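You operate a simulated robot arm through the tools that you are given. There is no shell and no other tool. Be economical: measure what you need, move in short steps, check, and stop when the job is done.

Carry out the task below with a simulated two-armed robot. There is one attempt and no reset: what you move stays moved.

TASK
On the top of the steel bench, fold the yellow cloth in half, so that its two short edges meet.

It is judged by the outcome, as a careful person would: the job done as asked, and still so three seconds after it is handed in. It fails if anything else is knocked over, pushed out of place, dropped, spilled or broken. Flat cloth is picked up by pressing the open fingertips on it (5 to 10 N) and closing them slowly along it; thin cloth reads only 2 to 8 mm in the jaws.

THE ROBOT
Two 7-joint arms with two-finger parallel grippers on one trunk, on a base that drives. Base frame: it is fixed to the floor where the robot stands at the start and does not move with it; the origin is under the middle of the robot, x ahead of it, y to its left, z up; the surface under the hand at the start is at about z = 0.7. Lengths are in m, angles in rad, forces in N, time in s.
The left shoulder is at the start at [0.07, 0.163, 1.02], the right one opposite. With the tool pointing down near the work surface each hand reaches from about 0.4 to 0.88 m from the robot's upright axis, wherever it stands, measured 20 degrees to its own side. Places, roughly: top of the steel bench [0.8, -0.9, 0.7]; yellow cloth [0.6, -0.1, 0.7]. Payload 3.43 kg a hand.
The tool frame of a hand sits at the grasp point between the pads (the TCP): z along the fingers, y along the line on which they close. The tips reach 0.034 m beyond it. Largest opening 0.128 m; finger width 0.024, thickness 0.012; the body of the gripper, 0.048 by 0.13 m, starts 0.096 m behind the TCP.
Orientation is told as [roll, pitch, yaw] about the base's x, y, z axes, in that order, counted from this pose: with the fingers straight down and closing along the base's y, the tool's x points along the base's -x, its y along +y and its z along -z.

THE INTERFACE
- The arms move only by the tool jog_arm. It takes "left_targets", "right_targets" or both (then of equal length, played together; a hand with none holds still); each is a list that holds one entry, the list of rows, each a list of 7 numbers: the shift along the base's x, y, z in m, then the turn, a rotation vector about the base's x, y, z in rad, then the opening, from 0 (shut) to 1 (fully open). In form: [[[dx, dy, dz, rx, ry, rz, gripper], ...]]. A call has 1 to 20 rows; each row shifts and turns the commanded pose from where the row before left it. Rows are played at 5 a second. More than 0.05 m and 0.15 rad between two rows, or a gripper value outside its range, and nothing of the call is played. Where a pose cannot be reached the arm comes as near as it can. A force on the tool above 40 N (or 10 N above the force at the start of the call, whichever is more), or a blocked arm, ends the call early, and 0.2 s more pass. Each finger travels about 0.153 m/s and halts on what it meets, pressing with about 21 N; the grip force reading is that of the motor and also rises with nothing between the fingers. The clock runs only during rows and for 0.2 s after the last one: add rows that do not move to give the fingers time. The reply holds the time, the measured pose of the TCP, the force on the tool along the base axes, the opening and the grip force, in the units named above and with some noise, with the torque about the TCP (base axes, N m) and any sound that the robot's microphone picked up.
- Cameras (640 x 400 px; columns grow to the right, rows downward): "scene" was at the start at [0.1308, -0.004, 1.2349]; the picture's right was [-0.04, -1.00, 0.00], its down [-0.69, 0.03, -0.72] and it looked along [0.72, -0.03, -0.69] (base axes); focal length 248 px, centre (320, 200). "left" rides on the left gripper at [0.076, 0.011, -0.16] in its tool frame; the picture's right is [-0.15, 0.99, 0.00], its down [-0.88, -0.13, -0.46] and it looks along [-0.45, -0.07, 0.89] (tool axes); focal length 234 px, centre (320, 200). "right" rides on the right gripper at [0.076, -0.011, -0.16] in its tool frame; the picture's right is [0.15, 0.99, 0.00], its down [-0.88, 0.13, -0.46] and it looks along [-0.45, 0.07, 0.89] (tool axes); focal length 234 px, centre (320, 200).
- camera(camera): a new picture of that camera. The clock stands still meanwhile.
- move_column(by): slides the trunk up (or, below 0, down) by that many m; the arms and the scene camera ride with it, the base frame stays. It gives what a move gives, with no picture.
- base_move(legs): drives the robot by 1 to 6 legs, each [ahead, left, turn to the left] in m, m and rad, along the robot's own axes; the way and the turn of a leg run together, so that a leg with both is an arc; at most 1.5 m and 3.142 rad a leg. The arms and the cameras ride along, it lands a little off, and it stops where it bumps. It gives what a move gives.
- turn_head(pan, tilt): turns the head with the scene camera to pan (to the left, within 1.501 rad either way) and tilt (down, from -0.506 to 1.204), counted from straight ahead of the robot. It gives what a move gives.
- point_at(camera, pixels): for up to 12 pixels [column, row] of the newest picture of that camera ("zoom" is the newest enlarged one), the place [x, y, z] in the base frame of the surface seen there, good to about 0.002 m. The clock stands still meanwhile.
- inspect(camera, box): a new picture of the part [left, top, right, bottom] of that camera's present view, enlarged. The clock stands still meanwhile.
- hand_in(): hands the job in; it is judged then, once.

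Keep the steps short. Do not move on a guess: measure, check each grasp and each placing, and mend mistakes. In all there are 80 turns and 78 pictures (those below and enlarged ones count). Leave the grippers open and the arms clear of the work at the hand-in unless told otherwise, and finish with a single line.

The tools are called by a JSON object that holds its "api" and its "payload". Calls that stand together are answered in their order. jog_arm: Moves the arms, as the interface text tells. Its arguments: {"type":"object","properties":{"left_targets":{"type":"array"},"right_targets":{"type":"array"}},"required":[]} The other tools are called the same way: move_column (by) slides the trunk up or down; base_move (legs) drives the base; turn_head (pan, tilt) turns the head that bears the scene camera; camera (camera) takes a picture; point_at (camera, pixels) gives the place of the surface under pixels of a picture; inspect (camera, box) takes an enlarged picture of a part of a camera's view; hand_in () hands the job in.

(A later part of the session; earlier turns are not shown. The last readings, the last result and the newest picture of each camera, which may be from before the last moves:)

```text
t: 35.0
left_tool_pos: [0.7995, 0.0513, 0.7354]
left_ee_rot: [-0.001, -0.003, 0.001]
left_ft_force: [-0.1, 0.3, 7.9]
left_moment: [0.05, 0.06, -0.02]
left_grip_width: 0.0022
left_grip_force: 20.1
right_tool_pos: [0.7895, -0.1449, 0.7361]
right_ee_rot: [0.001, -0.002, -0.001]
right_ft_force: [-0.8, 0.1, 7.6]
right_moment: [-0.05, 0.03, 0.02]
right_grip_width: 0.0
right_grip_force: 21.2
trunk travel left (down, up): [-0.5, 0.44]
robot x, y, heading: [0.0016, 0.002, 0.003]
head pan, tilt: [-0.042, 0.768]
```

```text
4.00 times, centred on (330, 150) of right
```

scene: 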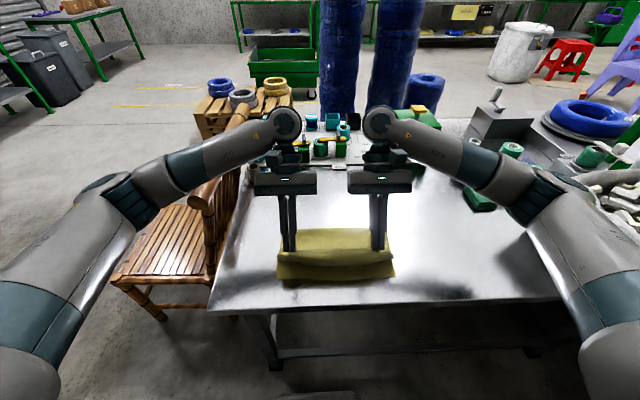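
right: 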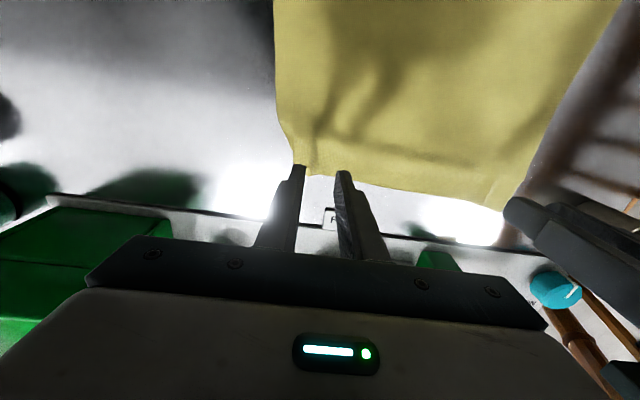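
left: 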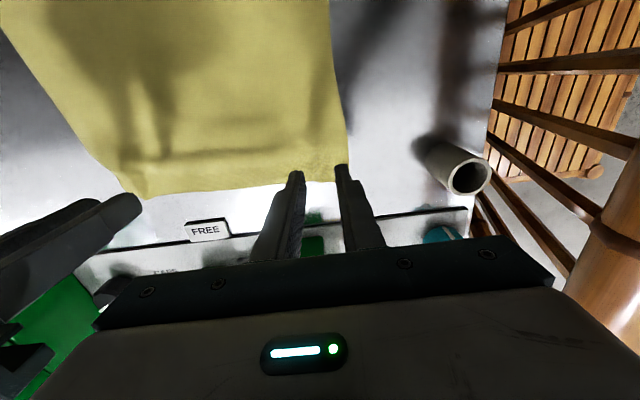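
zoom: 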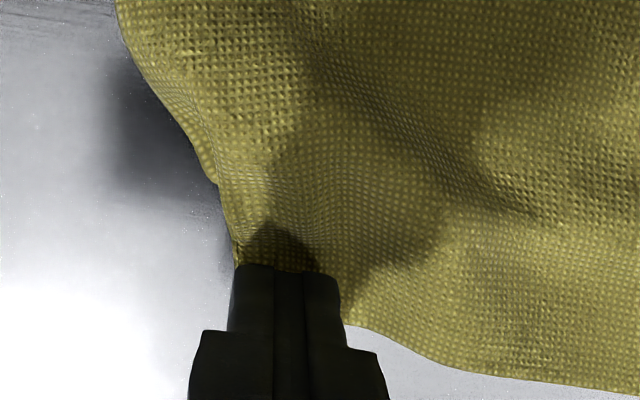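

The left hand caught the cloth (2.2 mm) but the right missed (0.0). I'll lift the right, open it wider, shift it 4 mm inward and press again.

{"api": "jog_arm", "payload": {"right_targets": [[[0, 0, 0.012, 0, 0, 0, 0], [-0.004, 0, 0.006, 0, 0, 0, 0.3], [0, 0, 0, 0, 0, 0, 0.3], [0, 0, -0.01, 0, 0, 0, 0.3], [0, 0, -0.006, 0, 0, 0, 0.3], [0, 0, -0.001, 0, 0, 0, 0.3], [0, 0, 0, 0, 0, 0, 0.3]]]}}

{"api": "inspect", "payload": {"camera": "right", "box": [250, 100, 410, 200]}}

```text
t: 36.6
left_tool_pos: [0.7993, 0.0514, 0.7354]
left_ee_rot: [0.0, -0.003, 0.001]
left_ft_force: [0.7, -0.4, 12.0]
left_moment: [0.04, 0.04, -0.04]
left_grip_width: 0.0021
left_grip_force: 20.5
right_tool_pos: [0.7862, -0.1439, 0.7354]
right_ee_rot: [0.0, -0.003, 0.0]
right_ft_force: [0.3, 0.0, 1.8]
right_moment: [0.09, -0.04, 0.01]
right_grip_width: 0.0385
right_grip_force: 0.3
trunk travel left (down, up): [-0.5, 0.44]
robot x, y, heading: [-0.0015, -0.0028, -0.004]
head pan, tilt: [-0.042, 0.768]
```

```text
4.00 times, centred on (330, 150) of right
```

zoom: 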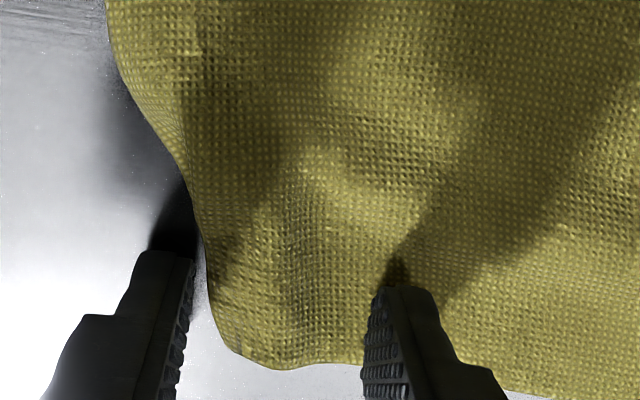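

The outer finger landed beside the corner. I'll lift, shift 11 mm inward in y and 5 mm outward in x, and press again.

{"api": "jog_arm", "payload": {"right_targets": [[[0, 0, 0.012, 0, 0, 0, 0.27], [0.005, 0.011, 0, 0, 0, 0, 0.27], [0, 0, 0, 0, 0, 0, 0.27], [0, 0, -0.01, 0, 0, 0, 0.27], [0, 0, -0.002, 0, 0, 0, 0.27], [0, 0, -0.001, 0, 0, 0, 0.27], [0, 0, 0, 0, 0, 0, 0.27]]]}}

{"api": "inspect", "payload": {"camera": "right", "box": [250, 100, 410, 200]}}

```text
t: 38.2
left_tool_pos: [0.7995, 0.0521, 0.735]
left_ee_rot: [0.001, -0.003, 0.001]
left_ft_force: [1.1, -0.4, 13.5]
left_moment: [0.07, 0.04, -0.02]
left_grip_width: 0.0022
left_grip_force: 21.3
right_tool_pos: [0.7908, -0.133, 0.7351]
right_ee_rot: [-0.002, -0.003, 0.0]
right_ft_force: [-0.2, -0.6, 0.0]
right_moment: [0.01, 0.02, 0.0]
right_grip_width: 0.0345
right_grip_force: 0.4
trunk travel left (down, up): [-0.5, 0.44]
robot x, y, heading: [0.0029, -0.0003, 0.001]
head pan, tilt: [-0.042, 0.768]
```

```text
4.00 times, centred on (330, 150) of right
```

zoom: 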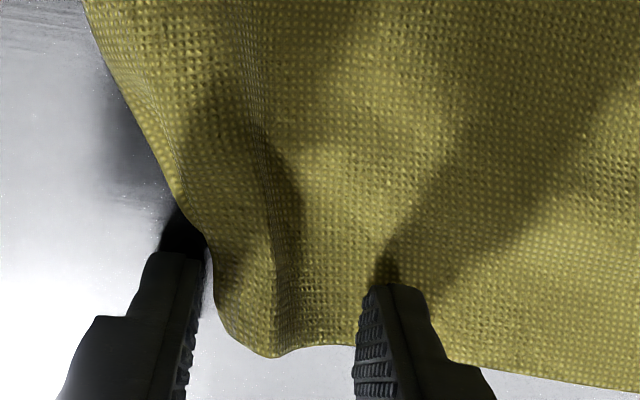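

The corner is still inside the outer finger. I'll measure where the corner actually lies.

{"api": "point_at", "payload": {"camera": "zoom", "pixels": [[225, 300], [265, 345], [285, 330], [320, 335], [290, 200], [260, 200], [200, 215], [500, 370]]}}

```text
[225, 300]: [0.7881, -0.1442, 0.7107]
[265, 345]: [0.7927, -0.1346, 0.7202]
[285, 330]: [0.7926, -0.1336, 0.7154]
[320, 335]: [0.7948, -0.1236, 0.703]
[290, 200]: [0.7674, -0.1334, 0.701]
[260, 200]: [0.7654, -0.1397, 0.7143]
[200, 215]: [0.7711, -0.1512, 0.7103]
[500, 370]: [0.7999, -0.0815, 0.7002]
```

A 2 cm ridge, including the corner, stands right between the open fingers at y≈−0.135. I'll close on it.

{"api": "jog_arm", "payload": {"right_targets": [[[0, 0, -0.001, 0, 0, 0, 0.24], [0, 0, 0, 0, 0, 0, 0.21], [0, 0, 0, 0, 0, 0, 0.18], [0, 0, 0, 0, 0, 0, 0.15], [0, 0, 0, 0, 0, 0, 0.12], [0, 0, 0, 0, 0, 0, 0.08], [0, 0, 0, 0, 0, 0, 0.04], [0, 0, 0, 0, 0, 0, 0], [0, 0, 0, 0, 0, 0, 0], [0, 0, 0, 0, 0, 0, 0]]]}}

{"api": "inspect", "payload": {"camera": "right", "box": [250, 100, 410, 200]}}

```text
t: 40.4
left_tool_pos: [0.7992, 0.0515, 0.7356]
left_ee_rot: [-0.001, -0.003, 0.003]
left_ft_force: [1.0, -2.8, 4.7]
left_moment: [-0.08, 0.0, 0.0]
left_grip_width: 0.002
left_grip_force: 21.1
right_tool_pos: [0.7913, -0.1318, 0.7351]
right_ee_rot: [0.0, -0.003, -0.001]
right_ft_force: [0.0, 3.5, 13.9]
right_moment: [0.24, 0.03, 0.02]
right_grip_width: 0.0035
right_grip_force: 20.8
trunk travel left (down, up): [-0.5, 0.44]
robot x, y, heading: [-0.0018, -0.0002, -0.004]
head pan, tilt: [-0.042, 0.768]
```

```text
4.00 times, centred on (330, 150) of right
```

zoom: 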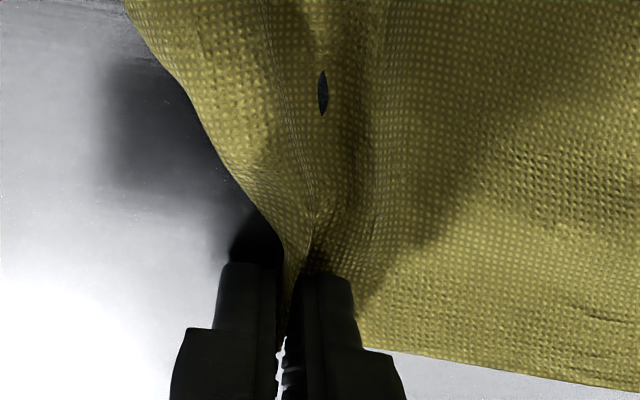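

The right hand holds cloth now, but it bunched about 4 cm of it. I'd like it neater. I'll open at contact so it spreads, then lift and look.

{"api": "jog_arm", "payload": {"right_targets": [[[0, 0, 0, 0, 0, 0, 0.1], [0, 0, 0, 0, 0, 0, 0.2], [0, 0, 0, 0, 0, 0, 0.3], [0, 0, 0, 0, 0, 0, 0.4], [0, 0, 0, 0, 0, 0, 0.45], [0, 0, 0.02, 0, 0, 0, 0.45], [0, 0, 0.03, 0, 0, 0, 0.45], [0, 0, 0, 0, 0, 0, 0.2], [0, 0, 0, 0, 0, 0, 0.2]]]}}

{"api": "camera", "payload": {"camera": "right"}}

{"api": "inspect", "payload": {"camera": "scene", "box": [220, 130, 460, 300]}}

```text
t: 42.4
left_tool_pos: [0.8003, 0.0511, 0.7359]
left_ee_rot: [-0.001, -0.002, 0.001]
left_ft_force: [1.1, -0.1, 11.7]
left_moment: [0.02, 0.04, -0.02]
left_grip_width: 0.0022
left_grip_force: 21.0
right_tool_pos: [0.7941, -0.1357, 0.7849]
right_ee_rot: [-0.001, 0.0, -0.001]
right_ft_force: [-0.3, 0.4, -0.3]
right_moment: [0.02, -0.01, 0.0]
right_grip_width: 0.0255
right_grip_force: 0.0
trunk travel left (down, up): [-0.5, 0.44]
robot x, y, heading: [0.0036, -0.0011, -0.003]
head pan, tilt: [-0.042, 0.768]
```

```text
46 pictures are left
```

right: 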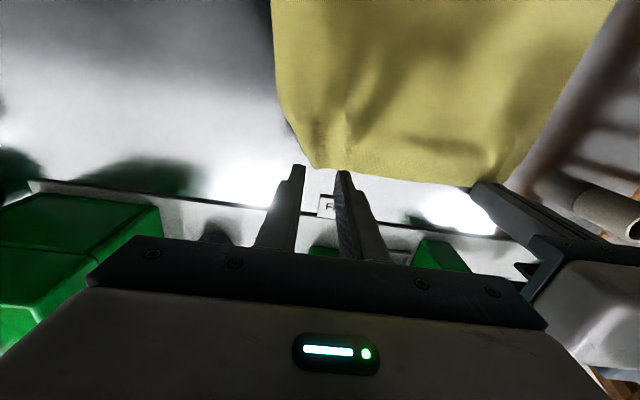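

```text
2.35 times, centred on (340, 215) of scene
```

zoom: 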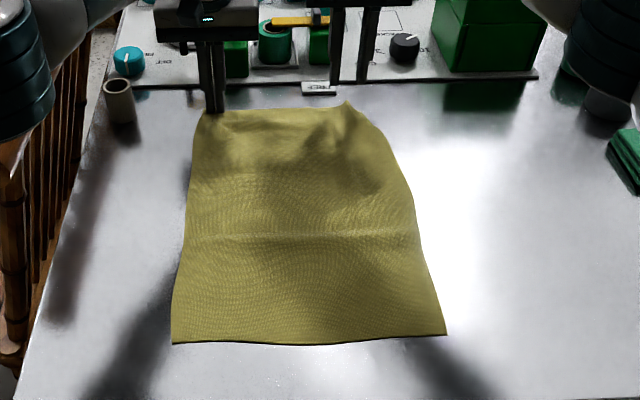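

The right corner is still bunched, with its tip at y≈−0.145. I'll smooth it by pressing the closed fingertips on the cloth at y≈−0.105 and dragging outward about 5 cm.

{"api": "jog_arm", "payload": {"right_targets": [[[-0.01, 0.015, 0, 0, 0, 0, 0.1], [-0.009, 0.015, 0, 0, 0, 0, 0], [0, 0, -0.025, 0, 0, 0, 0], [0, 0, -0.02, 0, 0, 0, 0], [0, 0, -0.003, 0, 0, 0, 0], [0, 0, -0.0015, 0, 0, 0, 0], [0, -0.008, 0, 0, 0, 0, 0], [0, -0.01, 0, 0, 0, 0, 0], [0, -0.01, 0, 0, 0, 0, 0], [0, -0.01, 0, 0, 0, 0, 0], [0, -0.01, 0, 0, 0, 0, 0], [0, -0.01, 0, 0, 0, 0, 0], [0, 0, 0, 0, 0, 0, 0], [0, 0, 0.02, 0, 0, 0, 0], [0, 0, 0.03, 0, 0, 0, 0], [0, 0, 0, 0, 0, 0, 0]]]}}

{"api": "camera", "payload": {"camera": "right"}}

```text
t: 45.8
left_tool_pos: [0.7994, 0.0528, 0.736]
left_ee_rot: [0.0, -0.003, 0.001]
left_ft_force: [1.0, 0.7, 13.0]
left_moment: [0.07, 0.02, -0.02]
left_grip_width: 0.002
left_grip_force: 20.9
right_tool_pos: [0.7748, -0.1604, 0.7848]
right_ee_rot: [0.0, 0.0, 0.0]
right_ft_force: [-0.1, -0.4, 0.9]
right_moment: [0.01, -0.01, 0.0]
right_grip_width: 0.0004
right_grip_force: 20.7
trunk travel left (down, up): [-0.5, 0.44]
robot x, y, heading: [0.0003, -0.0005, 0.0]
head pan, tilt: [-0.042, 0.768]
```

```text
44 pictures are left
```

right: 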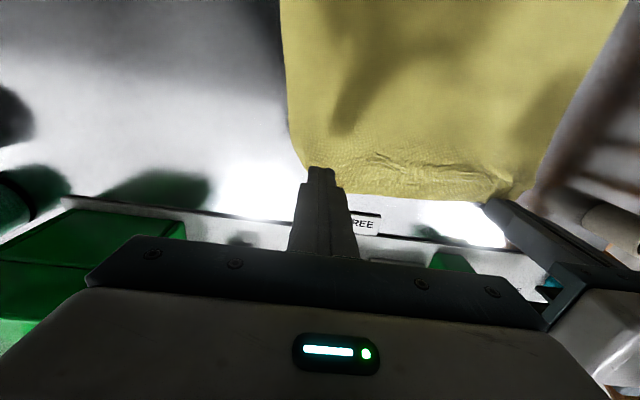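

That smoothed the corner well. I'll measure the corner and the edge.

{"api": "inspect", "payload": {"camera": "right", "box": [250, 100, 410, 200]}}

{"api": "point_at", "payload": {"camera": "right", "pixels": [[292, 140], [301, 160], [304, 166], [345, 184], [355, 188], [420, 194], [470, 197]]}}

```text
4.00 times, centred on (330, 150) of right
```

zoom: 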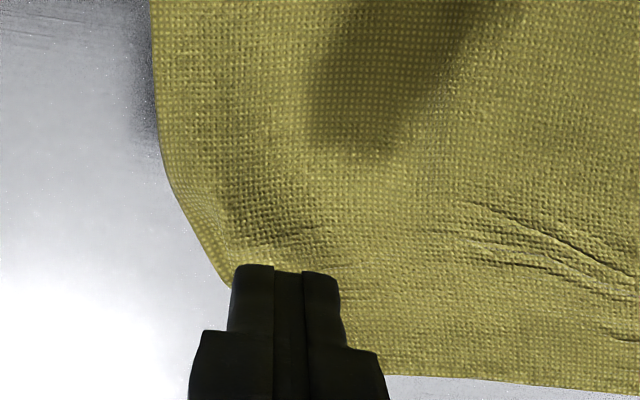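

```text
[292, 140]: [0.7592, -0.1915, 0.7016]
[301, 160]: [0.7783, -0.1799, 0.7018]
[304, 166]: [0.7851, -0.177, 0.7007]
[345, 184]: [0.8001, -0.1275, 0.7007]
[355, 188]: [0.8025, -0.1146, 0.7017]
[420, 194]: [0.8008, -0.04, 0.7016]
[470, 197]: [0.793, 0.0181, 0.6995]
```

The edge near the right hand is now at x≈0.799. I'll place the right hand at (0.797, −0.146), opened about 33 mm, and lower it to contact.

{"api": "jog_arm", "payload": {"right_targets": [[[0.011, 0.007, 0, 0, 0, 0, 0.26], [0.011, 0.007, 0, 0, 0, 0, 0.26], [0, 0, -0.02, 0, 0, 0, 0.26], [0, 0, -0.02, 0, 0, 0, 0.26], [0, 0, -0.007, 0, 0, 0, 0.26], [0, 0, -0.002, 0, 0, 0, 0.26], [0, 0, -0.001, 0, 0, 0, 0.26], [0, 0, 0, 0, 0, 0, 0.26]]]}}

{"api": "inspect", "payload": {"camera": "right", "box": [250, 100, 410, 200]}}

```text
t: 47.6
left_tool_pos: [0.7988, 0.0525, 0.7351]
left_ee_rot: [0.0, -0.002, 0.001]
left_ft_force: [1.7, 0.5, 8.8]
left_moment: [0.01, -0.03, -0.04]
left_grip_width: 0.0021
left_grip_force: 20.9
right_tool_pos: [0.7932, -0.1473, 0.736]
right_ee_rot: [0.001, -0.005, 0.001]
right_ft_force: [-1.7, 0.0, 11.2]
right_moment: [-0.22, 0.13, -0.01]
right_grip_width: 0.0338
right_grip_force: 0.5
trunk travel left (down, up): [-0.5, 0.44]
robot x, y, heading: [-0.0016, -0.0005, -0.003]
head pan, tilt: [-0.042, 0.768]
```

```text
4.00 times, centred on (330, 150) of right
```

zoom: 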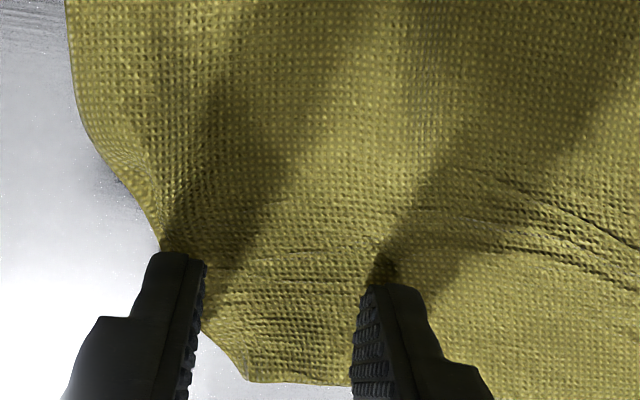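

The corner tapers between the fingers and the overlap is too deep. I'll lift and shift 7 mm outward in x and 12 mm inward in y, so both tips land on the last centimetre of the edge.

{"api": "jog_arm", "payload": {"right_targets": [[[0, 0, 0.012, 0, 0, 0, 0.26], [0, 0, 0.008, 0, 0, 0, 0.26], [0.007, 0.012, 0, 0, 0, 0, 0.26], [0, 0, 0, 0, 0, 0, 0.26], [0, 0, -0.01, 0, 0, 0, 0.26], [0, 0, -0.008, 0, 0, 0, 0.26], [0, 0, -0.0015, 0, 0, 0, 0.26], [0, 0, 0, 0, 0, 0, 0.26]]]}}

{"api": "inspect", "payload": {"camera": "right", "box": [250, 100, 410, 200]}}

```text
t: 49.4
left_tool_pos: [0.7987, 0.0513, 0.7359]
left_ee_rot: [-0.001, -0.002, 0.002]
left_ft_force: [0.9, -0.4, 7.2]
left_moment: [0.02, 0.02, -0.01]
left_grip_width: 0.0021
left_grip_force: 21.0
right_tool_pos: [0.8003, -0.1348, 0.7363]
right_ee_rot: [0.001, -0.005, -0.001]
right_ft_force: [-1.8, 0.1, 10.7]
right_moment: [-0.26, 0.1, -0.03]
right_grip_width: 0.0333
right_grip_force: 0.1
trunk travel left (down, up): [-0.5, 0.44]
robot x, y, heading: [-0.0021, 0.0016, -0.001]
head pan, tilt: [-0.042, 0.768]
```

```text
4.00 times, centred on (330, 150) of right
```

zoom: 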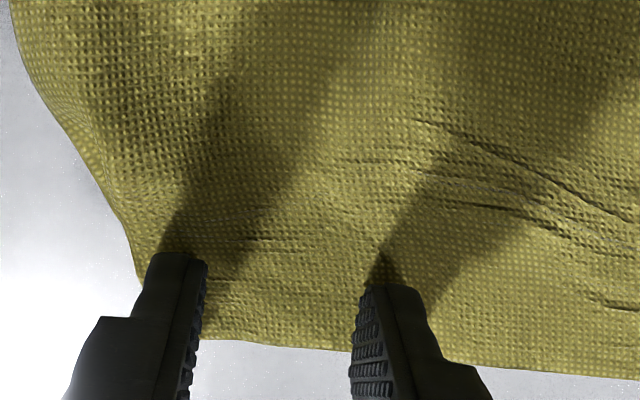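

Both tips are on the corner now, overlapping about 15 mm, at 10.7 N. I'll close slowly.

{"api": "jog_arm", "payload": {"right_targets": [[[0, 0, 0, 0, 0, 0, 0.24], [0, 0, 0, 0, 0, 0, 0.21], [0, 0, 0, 0, 0, 0, 0.18], [0, 0, 0, 0, 0, 0, 0.15], [0, 0, 0, 0, 0, 0, 0.12], [0, 0, 0, 0, 0, 0, 0.09], [0, 0, 0, 0, 0, 0, 0.06], [0, 0, 0, 0, 0, 0, 0.03], [0, 0, 0, 0, 0, 0, 0], [0, 0, 0, 0, 0, 0, 0], [0, 0, 0, 0, 0, 0, 0]]]}}

{"api": "inspect", "payload": {"camera": "right", "box": [250, 100, 410, 200]}}

```text
t: 51.8
left_tool_pos: [0.7985, 0.0517, 0.7357]
left_ee_rot: [0.0, -0.006, 0.001]
left_ft_force: [0.3, -0.7, 0.6]
left_moment: [0.02, 0.04, -0.01]
left_grip_width: 0.0019
left_grip_force: 21.0
right_tool_pos: [0.8013, -0.1342, 0.7364]
right_ee_rot: [0.0, -0.007, 0.0]
right_ft_force: [1.0, -2.5, 21.5]
right_moment: [-0.18, 0.05, 0.0]
right_grip_width: 0.0
right_grip_force: 21.1
trunk travel left (down, up): [-0.5, 0.44]
robot x, y, heading: [-0.0001, 0.0043, 0.002]
head pan, tilt: [-0.042, 0.768]
```

```text
4.00 times, centred on (330, 150) of right
```

zoom: 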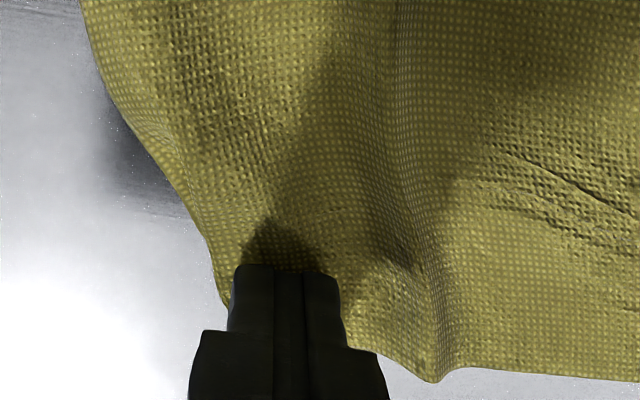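

It missed again, and the ridge popped up on the inner side. I'll smooth outward again from y≈−0.085, then regrasp with the full fingertip on the cloth, which worked the first time.

{"api": "jog_arm", "payload": {"right_targets": [[[0, 0, 0.025, 0, 0, 0, 0], [-0.012, 0.025, 0.01, 0, 0, 0, 0], [-0.012, 0.025, 0, 0, 0, 0, 0], [0, 0, -0.02, 0, 0, 0, 0], [0, 0, -0.013, 0, 0, 0, 0], [0, 0, -0.003, 0, 0, 0, 0], [0, -0.008, 0, 0, 0, 0, 0], [0, -0.01, 0, 0, 0, 0, 0], [0, -0.01, 0, 0, 0, 0, 0], [0, -0.01, 0, 0, 0, 0, 0], [0, -0.01, 0, 0, 0, 0, 0], [0, -0.01, 0, 0, 0, 0, 0], [0, -0.01, 0, 0, 0, 0, 0], [0, -0.01, 0, 0, 0, 0, 0], [0, 0, 0, 0, 0, 0, 0], [0, 0, 0.02, 0, 0, 0, 0], [0, 0, 0.02, 0, 0, 0, 0], [0, 0, 0, 0, 0, 0, 0]]]}}

{"api": "camera", "payload": {"camera": "right"}}

```text
t: 55.6
left_tool_pos: [0.7988, 0.0522, 0.7358]
left_ee_rot: [-0.001, -0.004, 0.001]
left_ft_force: [0.4, 2.2, 11.7]
left_moment: [0.11, 0.02, -0.04]
left_grip_width: 0.0017
left_grip_force: 21.1
right_tool_pos: [0.778, -0.1624, 0.7738]
right_ee_rot: [0.0, -0.003, 0.0]
right_ft_force: [0.3, -0.4, 0.1]
right_moment: [0.01, 0.03, -0.02]
right_grip_width: 0.0002
right_grip_force: 21.0
trunk travel left (down, up): [-0.5, 0.44]
robot x, y, heading: [0.003, -0.0001, -0.008]
head pan, tilt: [-0.042, 0.768]
```

```text
39 pictures are left
```

right: 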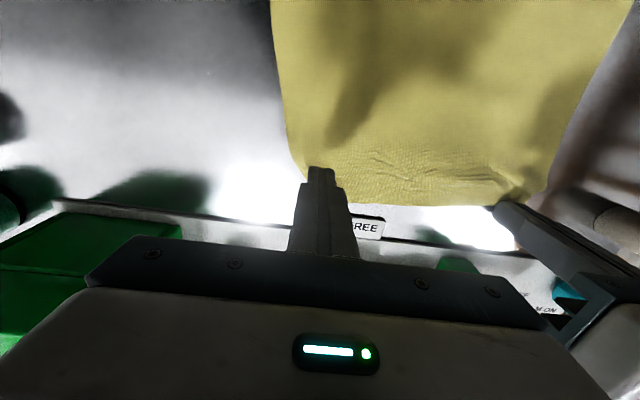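

The corner is flat again. I'll put the right hand at (0.789, −0.146), opened 38 mm with the whole fingertip on the cloth, and press.

{"api": "jog_arm", "payload": {"right_targets": [[[0.011, 0.016, 0, 0, 0, 0, 0.3], [0, 0, 0, 0, 0, 0, 0.3], [0, 0, -0.02, 0, 0, 0, 0.3], [0, 0, -0.015, 0, 0, 0, 0.3], [0, 0, -0.003, 0, 0, 0, 0.3], [0, 0, -0.0005, 0, 0, 0, 0.3], [0, 0, 0, 0, 0, 0, 0.3]]]}}

```text
t: 57.2
left_tool_pos: [0.7992, 0.0517, 0.7361]
left_ee_rot: [0.0, -0.002, 0.002]
left_ft_force: [1.3, -0.9, 10.4]
left_moment: [0.01, 0.01, 0.01]
left_grip_width: 0.0021
left_grip_force: 21.1
right_tool_pos: [0.7874, -0.1452, 0.7356]
right_ee_rot: [0.0, -0.004, 0.002]
right_ft_force: [-0.1, 0.9, 8.1]
right_moment: [-0.14, 0.0, 0.01]
right_grip_width: 0.0377
right_grip_force: 0.1
trunk travel left (down, up): [-0.5, 0.44]
robot x, y, heading: [0.0022, -0.0011, -0.0]
head pan, tilt: [-0.042, 0.768]
```

The right hand presses with 8 N. I'll close slowly.

{"api": "jog_arm", "payload": {"right_targets": [[[0, 0, 0, 0, 0, 0, 0.27], [0, 0, 0, 0, 0, 0, 0.24], [0, 0, 0, 0, 0, 0, 0.21], [0, 0, 0, 0, 0, 0, 0.18], [0, 0, 0, 0, 0, 0, 0.15], [0, 0, 0, 0, 0, 0, 0.12], [0, 0, 0, 0, 0, 0, 0.09], [0, 0, 0, 0, 0, 0, 0.06], [0, 0, 0, 0, 0, 0, 0.03], [0, 0, 0, 0, 0, 0, 0], [0, 0, 0, 0, 0, 0, 0], [0, 0, 0, 0, 0, 0, 0]]]}}

{"api": "inspect", "payload": {"camera": "right", "box": [250, 100, 410, 200]}}

```text
t: 59.8
left_tool_pos: [0.7982, 0.0516, 0.7359]
left_ee_rot: [0.0, -0.002, 0.003]
left_ft_force: [1.0, -0.7, 3.6]
left_moment: [0.0, 0.03, 0.03]
left_grip_width: 0.002
left_grip_force: 21.1
right_tool_pos: [0.7888, -0.145, 0.7361]
right_ee_rot: [-0.001, -0.002, 0.0]
right_ft_force: [-1.3, -1.4, 13.5]
right_moment: [-0.1, -0.08, 0.01]
right_grip_width: 0.0019
right_grip_force: 21.1
trunk travel left (down, up): [-0.5, 0.44]
robot x, y, heading: [-0.0013, -0.0004, -0.003]
head pan, tilt: [-0.042, 0.768]
```

```text
4.00 times, centred on (330, 150) of right
```

zoom: 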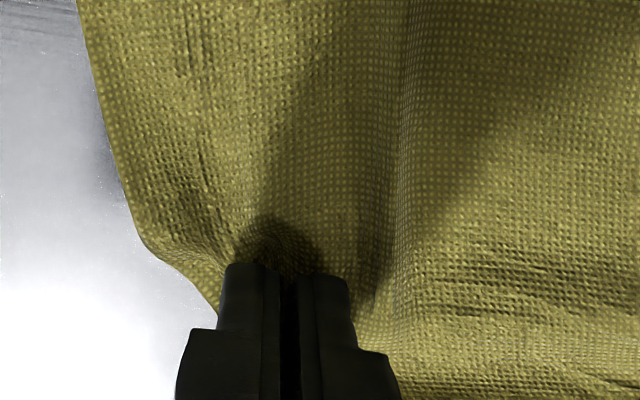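

The right jaw reads 1.9 mm, so it has cloth. I'll lift both hands and check.

{"api": "jog_arm", "payload": {"left_targets": [[[-0.001, 0, 0.01, 0, 0, 0, 0], [-0.002, 0, 0.015, 0, 0, 0, 0], [-0.004, 0, 0.015, 0, 0, 0, 0], [-0.005, 0, 0.015, 0, 0, 0, 0], [-0.008, 0, 0.015, 0, 0, 0, 0], [0, 0, 0, 0, 0, 0, 0]]], "right_targets": [[[-0.001, 0, 0.01, 0, 0, 0, 0], [-0.002, 0, 0.015, 0, 0, 0, 0], [-0.004, 0, 0.015, 0, 0, 0, 0], [-0.005, 0, 0.015, 0, 0, 0, 0], [-0.008, 0, 0.015, 0, 0, 0, 0], [0, 0, 0, 0, 0, 0, 0]]]}}

{"api": "inspect", "payload": {"camera": "scene", "box": [220, 130, 460, 300]}}

{"api": "camera", "payload": {"camera": "right"}}

```text
t: 61.2
left_tool_pos: [0.7806, 0.0519, 0.8018]
left_ee_rot: [0.0, -0.002, 0.002]
left_ft_force: [-0.2, -1.5, 0.3]
left_moment: [-0.06, -0.02, 0.06]
left_grip_width: 0.0021
left_grip_force: 20.9
right_tool_pos: [0.7679, -0.1479, 0.8061]
right_ee_rot: [0.0, -0.001, -0.001]
right_ft_force: [-0.4, 2.1, -0.5]
right_moment: [0.05, 0.03, 0.04]
right_grip_width: 0.0019
right_grip_force: 21.0
trunk travel left (down, up): [-0.5, 0.44]
robot x, y, heading: [-0.0032, -0.0001, 0.003]
head pan, tilt: [-0.042, 0.768]
```

```text
2.35 times, centred on (340, 215) of scene
```

zoom: 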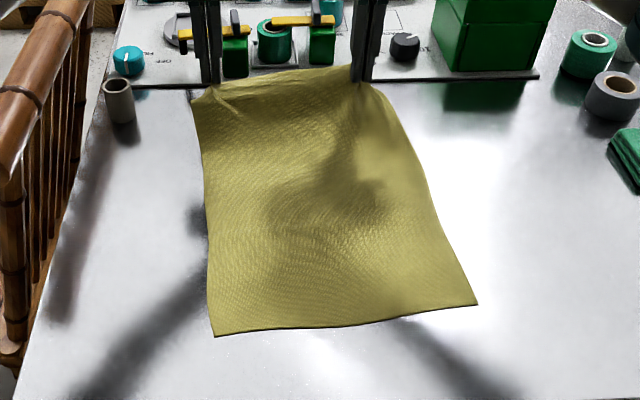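

```text
36 pictures are left
```

right: 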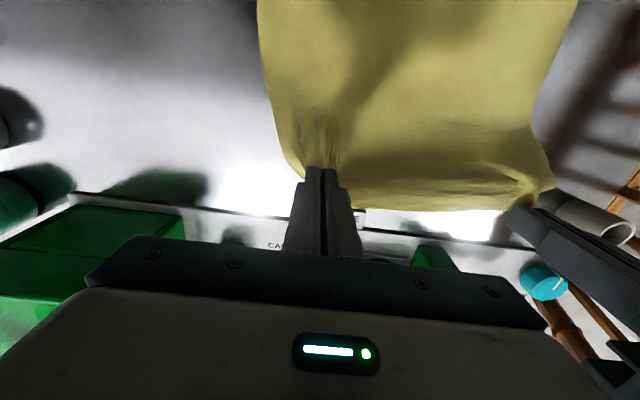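

Both hands hold, but the sheet slid: the near edge now runs from zoom (215,336) to (478,305). I'll measure it.

{"api": "point_at", "payload": {"camera": "zoom", "pixels": [[217, 333], [345, 324], [475, 302], [207, 240], [438, 210], [196, 100], [388, 96], [280, 80], [220, 90], [345, 75]]}}

```text
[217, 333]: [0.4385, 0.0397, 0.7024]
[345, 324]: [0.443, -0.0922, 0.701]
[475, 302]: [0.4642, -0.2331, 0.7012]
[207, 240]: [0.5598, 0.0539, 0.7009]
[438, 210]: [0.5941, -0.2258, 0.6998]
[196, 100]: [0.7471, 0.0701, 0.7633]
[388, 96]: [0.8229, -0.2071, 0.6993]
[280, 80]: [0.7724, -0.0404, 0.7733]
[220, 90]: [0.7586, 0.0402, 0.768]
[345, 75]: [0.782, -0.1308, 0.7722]
```

The cloth now lies turned about 0.09 rad, with its near edge from (0.4385, 0.040) to (0.464, −0.233), so I'll fold along its own axis. Last time my round arc made the hanging sheet settle too early. This time I'll bring the edge to directly above the fold line with the sheet hanging, then go down along a 45° straight line so the fold stays put. First, up above the fold line.

{"api": "jog_arm", "payload": {"left_targets": [[[-0.013, -0.0018, 0.002, 0, 0, 0, 0], [-0.013, -0.0018, 0.002, 0, 0, 0, 0], [-0.013, -0.0018, 0.002, 0, 0, 0, 0], [-0.013, -0.0018, 0.002, 0, 0, 0, 0], [-0.013, -0.0018, 0.002, 0, 0, 0, 0], [-0.0072, -0.0018, 0.0086, 0, 0, 0, 0], [-0.0072, -0.0018, 0.0086, 0, 0, 0, 0], [-0.0072, -0.0018, 0.0086, 0, 0, 0, 0], [-0.0072, -0.0018, 0.0086, 0, 0, 0, 0], [-0.0072, -0.0018, 0.0086, 0, 0, 0, 0], [-0.0072, -0.0018, 0.0086, 0, 0, 0, 0], [-0.0072, -0.0018, 0.0086, 0, 0, 0, 0], [-0.0072, -0.0018, 0.0086, 0, 0, 0, 0], [-0.0072, -0.0018, 0.0086, 0, 0, 0, 0], [-0.0072, -0.0018, 0.0086, 0, 0, 0, 0], [-0.0072, -0.0018, 0.0086, 0, 0, 0, 0], [0, 0, 0, 0, 0, 0, 0], [0, 0, 0, 0, 0, 0, 0]]], "right_targets": [[[-0.011, -0.0018, 0.002, 0, 0, 0, 0], [-0.011, -0.0018, 0.002, 0, 0, 0, 0], [-0.011, -0.0018, 0.002, 0, 0, 0, 0], [-0.011, -0.0018, 0.002, 0, 0, 0, 0], [-0.011, -0.0018, 0.002, 0, 0, 0, 0], [-0.0052, -0.0018, 0.007, 0, 0, 0, 0], [-0.0052, -0.0018, 0.007, 0, 0, 0, 0], [-0.0052, -0.0018, 0.007, 0, 0, 0, 0], [-0.0052, -0.0018, 0.007, 0, 0, 0, 0], [-0.0052, -0.0018, 0.007, 0, 0, 0, 0], [-0.0052, -0.0018, 0.007, 0, 0, 0, 0], [-0.0052, -0.0018, 0.007, 0, 0, 0, 0], [-0.0052, -0.0018, 0.007, 0, 0, 0, 0], [-0.0052, -0.0018, 0.007, 0, 0, 0, 0], [-0.0052, -0.0018, 0.007, 0, 0, 0, 0], [-0.0052, -0.0018, 0.007, 0, 0, 0, 0], [0, 0, 0, 0, 0, 0, 0], [0, 0, 0, 0, 0, 0, 0]]]}}

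{"api": "inspect", "payload": {"camera": "scene", "box": [220, 130, 460, 300]}}

```text
t: 65.0
left_tool_pos: [0.6359, 0.0237, 0.9078]
left_ee_rot: [0.001, -0.002, 0.002]
left_ft_force: [1.9, -6.9, -0.1]
left_moment: [-0.23, -0.07, 0.12]
left_grip_width: 0.0022
left_grip_force: 20.6
right_tool_pos: [0.6561, -0.1767, 0.8932]
right_ee_rot: [-0.001, -0.002, 0.001]
right_ft_force: [-0.7, 7.0, 0.5]
right_moment: [0.22, 0.06, 0.16]
right_grip_width: 0.0022
right_grip_force: 21.0
trunk travel left (down, up): [-0.5, 0.44]
robot x, y, heading: [0.004, 0.002, 0.003]
head pan, tilt: [-0.042, 0.768]
```

```text
2.35 times, centred on (340, 215) of scene
```

zoom: 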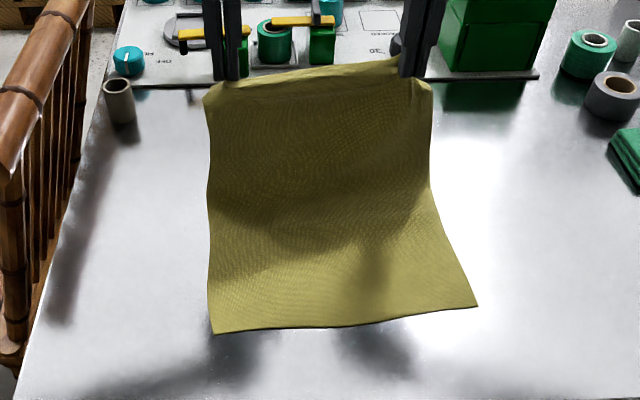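

The near edge stayed put. The sheet hangs from the hands above the fold line. I'll come down along the diagonal with a gradual tilt of 0.6 rad, easing the sideways pull a few millimetres.

{"api": "jog_arm", "payload": {"left_targets": [[[-0.0086, -0.00125, -0.0109, 0, 0.05, 0, 0], [-0.0086, -0.00125, -0.0109, 0, 0.05, 0, 0], [-0.0086, -0.00125, -0.0109, 0, 0.05, 0, 0], [-0.0086, -0.00125, -0.0109, 0, 0.05, 0, 0], [-0.0086, -0.00125, -0.0109, 0, 0.05, 0, 0], [-0.0086, -0.00125, -0.0109, 0, 0.05, 0, 0], [-0.0086, -0.00125, -0.0109, 0, 0.05, 0, 0], [-0.0086, -0.00125, -0.0109, 0, 0.05, 0, 0], [-0.0086, -0.00125, -0.0109, 0, 0.05, 0, 0], [-0.0086, -0.00125, -0.0109, 0, 0.05, 0, 0], [-0.0086, -0.00125, -0.0109, 0, 0.05, 0, 0], [-0.0086, -0.00125, -0.0109, 0, 0.05, 0, 0], [0, 0, 0, 0, 0, 0, 0]]], "right_targets": [[[-0.0079, -0.0007, -0.0101, 0, 0.05, 0, 0], [-0.0079, -0.0007, -0.0101, 0, 0.05, 0, 0], [-0.0079, -0.0007, -0.0101, 0, 0.05, 0, 0], [-0.0079, -0.0007, -0.0101, 0, 0.05, 0, 0], [-0.0079, -0.0007, -0.0101, 0, 0.05, 0, 0], [-0.0079, -0.0007, -0.0101, 0, 0.05, 0, 0], [-0.0079, -0.0007, -0.0101, 0, 0.05, 0, 0], [-0.0079, -0.0007, -0.0101, 0, 0.05, 0, 0], [-0.0079, -0.0007, -0.0101, 0, 0.05, 0, 0], [-0.0079, -0.0007, -0.0101, 0, 0.05, 0, 0], [-0.0079, -0.0007, -0.0101, 0, 0.05, 0, 0], [-0.0079, -0.0007, -0.0101, 0, 0.05, 0, 0], [0, 0, 0, 0, 0, 0, 0]]]}}

{"api": "inspect", "payload": {"camera": "scene", "box": [220, 130, 460, 300]}}

```text
t: 67.8
left_tool_pos: [0.5334, 0.0088, 0.7774]
left_ee_rot: [-0.002, 0.598, 0.002]
left_ft_force: [1.8, -4.8, -1.0]
left_moment: [-0.09, -0.08, 0.18]
left_grip_width: 0.0024
left_grip_force: 21.1
right_tool_pos: [0.5614, -0.1855, 0.7696]
right_ee_rot: [0.0, 0.597, 0.0]
right_ft_force: [-0.8, 4.3, 0.7]
right_moment: [0.16, 0.03, 0.01]
right_grip_width: 0.0018
right_grip_force: 20.9
trunk travel left (down, up): [-0.5, 0.44]
robot x, y, heading: [0.0029, 0.0014, 0.002]
head pan, tilt: [-0.042, 0.768]
```

```text
2.35 times, centred on (340, 215) of scene
```

zoom: 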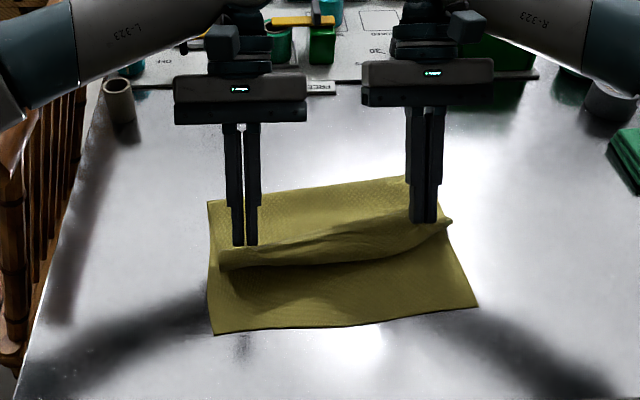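

The fold crest now runs from zoom (210,203) to (405,180). I'll measure it.

{"api": "point_at", "payload": {"camera": "zoom", "pixels": [[212, 204], [310, 194], [400, 181], [215, 331], [345, 323], [474, 304], [225, 262], [330, 250], [445, 225], [215, 280]]}}

```text
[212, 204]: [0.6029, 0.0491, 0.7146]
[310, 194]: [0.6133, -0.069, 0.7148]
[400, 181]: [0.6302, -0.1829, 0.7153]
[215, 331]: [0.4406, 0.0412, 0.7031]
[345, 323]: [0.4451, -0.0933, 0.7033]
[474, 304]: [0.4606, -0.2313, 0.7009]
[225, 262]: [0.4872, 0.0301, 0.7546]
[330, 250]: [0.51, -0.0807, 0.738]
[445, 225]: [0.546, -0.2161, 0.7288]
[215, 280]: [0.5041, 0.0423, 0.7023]
```

The crest sits about 1 cm short of the true half line (0.608/0.618/0.632 measured, against about 0.62/0.63/0.645). I'll reset it by going back up to slightly behind the fold line, a bit lower, then coming down again.

{"api": "jog_arm", "payload": {"left_targets": [[[0.01, 0.001, 0.0098, 0, -0.05, 0, 0], [0.01, 0.001, 0.0098, 0, -0.05, 0, 0], [0.01, 0.001, 0.0098, 0, -0.05, 0, 0], [0.01, 0.001, 0.0098, 0, -0.05, 0, 0], [0.01, 0.001, 0.0098, 0, -0.05, 0, 0], [0.01, 0.001, 0.0098, 0, -0.05, 0, 0], [0.01, 0.001, 0.0098, 0, -0.05, 0, 0], [0.01, 0.001, 0.0098, 0, -0.05, 0, 0], [0.01, 0.001, 0.0098, 0, -0.05, 0, 0], [0.01, 0.001, 0.0098, 0, -0.05, 0, 0], [0.01, 0.001, 0.0098, 0, -0.05, 0, 0], [0.01, 0.001, 0.0098, 0, -0.05, 0, 0], [0, 0, 0, 0, 0, 0, 0]]], "right_targets": [[[0.0093, 0.001, 0.009, 0, -0.05, 0, 0], [0.0093, 0.001, 0.009, 0, -0.05, 0, 0], [0.0093, 0.001, 0.009, 0, -0.05, 0, 0], [0.0093, 0.001, 0.009, 0, -0.05, 0, 0], [0.0093, 0.001, 0.009, 0, -0.05, 0, 0], [0.0093, 0.001, 0.009, 0, -0.05, 0, 0], [0.0093, 0.001, 0.009, 0, -0.05, 0, 0], [0.0093, 0.001, 0.009, 0, -0.05, 0, 0], [0.0093, 0.001, 0.009, 0, -0.05, 0, 0], [0.0093, 0.001, 0.009, 0, -0.05, 0, 0], [0.0093, 0.001, 0.009, 0, -0.05, 0, 0], [0.0093, 0.001, 0.009, 0, -0.05, 0, 0], [0, 0, 0, 0, 0, 0, 0]]]}}

{"api": "jog_arm", "payload": {"left_targets": [[[-0.009, -0.001, -0.0098, 0, 0.05, 0, 0], [-0.009, -0.001, -0.0098, 0, 0.05, 0, 0], [-0.009, -0.001, -0.0098, 0, 0.05, 0, 0], [-0.009, -0.001, -0.0098, 0, 0.05, 0, 0], [-0.009, -0.001, -0.0098, 0, 0.05, 0, 0], [-0.009, -0.001, -0.0098, 0, 0.05, 0, 0], [-0.009, -0.001, -0.0098, 0, 0.05, 0, 0], [-0.009, -0.001, -0.0098, 0, 0.05, 0, 0], [-0.009, -0.001, -0.0098, 0, 0.05, 0, 0], [-0.009, -0.001, -0.0098, 0, 0.05, 0, 0], [-0.009, -0.001, -0.0098, 0, 0.05, 0, 0], [-0.009, -0.001, -0.0098, 0, 0.05, 0, 0], [0, 0, 0, 0, 0, 0, 0]]], "right_targets": [[[-0.0083, -0.001, -0.009, 0, 0.05, 0, 0], [-0.0083, -0.001, -0.009, 0, 0.05, 0, 0], [-0.0083, -0.001, -0.009, 0, 0.05, 0, 0], [-0.0083, -0.001, -0.009, 0, 0.05, 0, 0], [-0.0083, -0.001, -0.009, 0, 0.05, 0, 0], [-0.0083, -0.001, -0.009, 0, 0.05, 0, 0], [-0.0083, -0.001, -0.009, 0, 0.05, 0, 0], [-0.0083, -0.001, -0.009, 0, 0.05, 0, 0], [-0.0083, -0.001, -0.009, 0, 0.05, 0, 0], [-0.0083, -0.001, -0.009, 0, 0.05, 0, 0], [-0.0083, -0.001, -0.009, 0, 0.05, 0, 0], [-0.0083, -0.001, -0.009, 0, 0.05, 0, 0], [0, 0, 0, 0, 0, 0, 0]]]}}

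{"api": "inspect", "payload": {"camera": "scene", "box": [220, 130, 460, 300]}}

```text
t: 70.6
left_tool_pos: [0.6548, 0.0224, 0.8953]
left_ee_rot: [-0.001, -0.002, 0.0]
left_ft_force: [0.2, -3.3, -0.4]
left_moment: [-0.08, -0.05, 0.06]
left_grip_width: 0.0021
left_grip_force: 21.1
right_tool_pos: [0.6739, -0.1726, 0.8778]
right_ee_rot: [0.001, -0.001, 0.001]
right_ft_force: [-0.1, 3.6, -0.6]
right_moment: [0.09, 0.05, 0.06]
right_grip_width: 0.0019
right_grip_force: 20.9
trunk travel left (down, up): [-0.5, 0.44]
robot x, y, heading: [-0.0005, -0.0009, 0.004]
head pan, tilt: [-0.042, 0.768]
```

```text
t: 73.4
left_tool_pos: [0.5441, 0.0107, 0.7784]
left_ee_rot: [0.001, 0.596, 0.003]
left_ft_force: [1.2, -4.0, -0.4]
left_moment: [-0.1, 0.0, 0.17]
left_grip_width: 0.0025
left_grip_force: 20.9
right_tool_pos: [0.5744, -0.1842, 0.7717]
right_ee_rot: [0.001, 0.597, 0.0]
right_ft_force: [-0.8, 4.9, 0.0]
right_moment: [0.11, 0.01, -0.03]
right_grip_width: 0.0018
right_grip_force: 20.6
trunk travel left (down, up): [-0.5, 0.44]
robot x, y, heading: [-0.0001, -0.0022, 0.001]
head pan, tilt: [-0.042, 0.768]
```

```text
2.35 times, centred on (340, 215) of scene
```

zoom: 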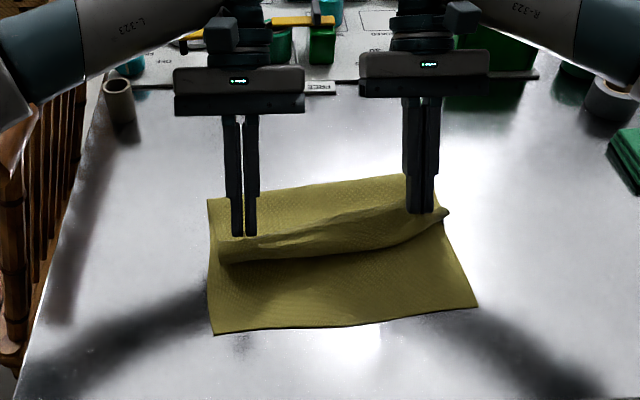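

The crest is at about 0.612–0.635, close enough. I'll continue down and forward to the near edge, tilting to 1.2 rad so the edge strip points down.

{"api": "jog_arm", "payload": {"left_targets": [[[-0.0045, -0.0003, -0.0028, 0, 0.05, 0, 0], [-0.0045, -0.0003, -0.0028, 0, 0.05, 0, 0], [-0.0045, -0.0003, -0.0028, 0, 0.05, 0, 0], [-0.0045, -0.0003, -0.0028, 0, 0.05, 0, 0], [-0.0045, -0.0003, -0.0028, 0, 0.05, 0, 0], [-0.0045, -0.0003, -0.0028, 0, 0.05, 0, 0], [-0.0045, -0.0003, -0.0028, 0, 0.05, 0, 0], [-0.0045, -0.0003, -0.0028, 0, 0.05, 0, 0], [-0.0045, -0.0003, -0.0028, 0, 0.05, 0, 0], [-0.0045, -0.0003, -0.0028, 0, 0.05, 0, 0], [-0.0045, -0.0003, -0.0028, 0, 0.05, 0, 0], [-0.0045, -0.0003, -0.0028, 0, 0.05, 0, 0], [0, 0, 0, 0, 0, 0, 0]]], "right_targets": [[[-0.0048, -0.0006, -0.0022, 0, 0.05, 0, 0], [-0.0048, -0.0006, -0.0022, 0, 0.05, 0, 0], [-0.0048, -0.0006, -0.0022, 0, 0.05, 0, 0], [-0.0048, -0.0006, -0.0022, 0, 0.05, 0, 0], [-0.0048, -0.0006, -0.0022, 0, 0.05, 0, 0], [-0.0048, -0.0006, -0.0022, 0, 0.05, 0, 0], [-0.0048, -0.0006, -0.0022, 0, 0.05, 0, 0], [-0.0048, -0.0006, -0.0022, 0, 0.05, 0, 0], [-0.0048, -0.0006, -0.0022, 0, 0.05, 0, 0], [-0.0048, -0.0006, -0.0022, 0, 0.05, 0, 0], [-0.0048, -0.0006, -0.0022, 0, 0.05, 0, 0], [-0.0048, -0.0006, -0.0022, 0, 0.05, 0, 0], [0, 0, 0, 0, 0, 0, 0]]]}}

{"api": "inspect", "payload": {"camera": "scene", "box": [220, 130, 460, 300]}}

```text
t: 76.2
left_tool_pos: [0.4915, 0.0068, 0.7436]
left_ee_rot: [0.003, 1.197, 0.002]
left_ft_force: [0.3, -3.9, -1.2]
left_moment: [0.03, -0.04, 0.18]
left_grip_width: 0.0021
left_grip_force: 20.6
right_tool_pos: [0.5157, -0.1914, 0.7439]
right_ee_rot: [0.0, 1.196, 0.001]
right_ft_force: [-0.4, 4.2, 0.4]
right_moment: [0.11, 0.01, -0.07]
right_grip_width: 0.002
right_grip_force: 21.0
trunk travel left (down, up): [-0.5, 0.44]
robot x, y, heading: [0.0003, -0.0011, 0.004]
head pan, tilt: [-0.042, 0.768]
```

```text
2.35 times, centred on (340, 215) of scene
```

zoom: 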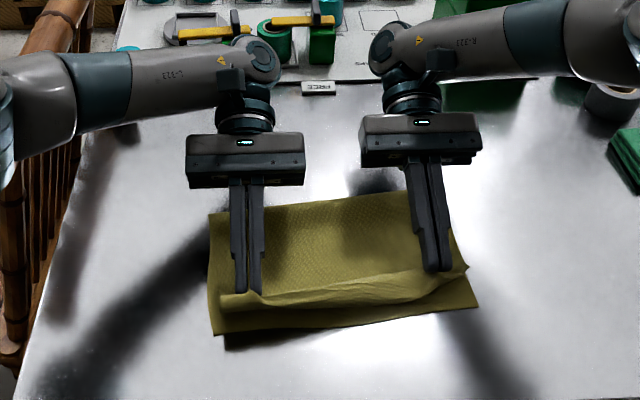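

The sheet is nearly over. I'll measure the crest, the front roll and the lower edge.

{"api": "point_at", "payload": {"camera": "zoom", "pixels": [[214, 216], [320, 206], [400, 194], [216, 331], [345, 323], [476, 304], [222, 296], [330, 302], [467, 268], [330, 286], [340, 250]]}}

{"api": "inspect", "payload": {"camera": "scene", "box": [285, 215, 405, 290]}}

```text
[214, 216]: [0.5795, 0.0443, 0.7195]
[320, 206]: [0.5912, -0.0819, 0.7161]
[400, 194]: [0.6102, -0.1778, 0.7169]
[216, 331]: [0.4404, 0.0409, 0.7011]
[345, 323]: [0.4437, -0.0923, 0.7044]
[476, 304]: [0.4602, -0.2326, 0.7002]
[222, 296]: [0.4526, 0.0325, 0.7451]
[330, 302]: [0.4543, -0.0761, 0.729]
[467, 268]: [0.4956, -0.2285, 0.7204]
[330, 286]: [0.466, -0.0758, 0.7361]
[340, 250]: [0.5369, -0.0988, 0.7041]
```

```text
5.33 times, centred on (345, 252) of scene
```

zoom: 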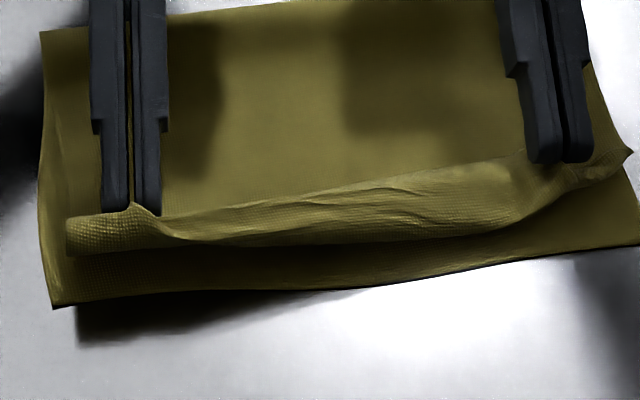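

The slack still gathers in a front roll, because this grasp points the edge strip the wrong way. A better way is to straighten the sheet forward, release it so it lies over the near half with its edge a few centimetres past the near edge on bare steel, and regrasp that edge from the robot side. Then I can set the length exactly. So I'll go up and forward, release, and withdraw along the fingers.

{"api": "jog_arm", "payload": {"left_targets": [[[-0.008, 0, 0.009, 0, 0, 0, 0], [-0.008, 0, 0.009, 0, 0, 0, 0], [-0.008, 0, 0.009, 0, 0, 0, 0], [-0.008, 0, 0.009, 0, 0, 0, 0], [-0.008, 0, 0.008, 0, 0, 0, 0], [0, 0, 0, 0, 0, 0, 0], [0, 0, 0, 0, 0, 0, 0]]], "right_targets": [[[-0.008, 0, 0.009, 0, 0, 0, 0], [-0.008, 0, 0.009, 0, 0, 0, 0], [-0.008, 0, 0.009, 0, 0, 0, 0], [-0.008, 0, 0.009, 0, 0, 0, 0], [-0.008, 0, 0.008, 0, 0, 0, 0], [0, 0, 0, 0, 0, 0, 0], [0, 0, 0, 0, 0, 0, 0]]]}}

{"api": "inspect", "payload": {"camera": "scene", "box": [220, 130, 460, 300]}}

```text
t: 77.8
left_tool_pos: [0.4507, 0.0074, 0.7876]
left_ee_rot: [0.004, 1.196, 0.003]
left_ft_force: [1.0, -5.3, -0.5]
left_moment: [0.01, -0.03, 0.22]
left_grip_width: 0.0023
left_grip_force: 21.3
right_tool_pos: [0.4772, -0.1916, 0.7878]
right_ee_rot: [-0.002, 1.196, -0.002]
right_ft_force: [-1.0, 5.8, 0.7]
right_moment: [0.16, 0.06, -0.12]
right_grip_width: 0.002
right_grip_force: 20.9
trunk travel left (down, up): [-0.5, 0.44]
robot x, y, heading: [-0.0002, 0.0002, 0.005]
head pan, tilt: [-0.042, 0.768]
```

```text
2.35 times, centred on (340, 215) of scene
```

zoom: 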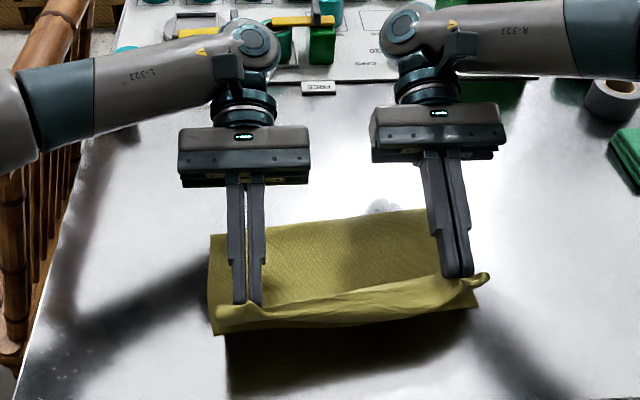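

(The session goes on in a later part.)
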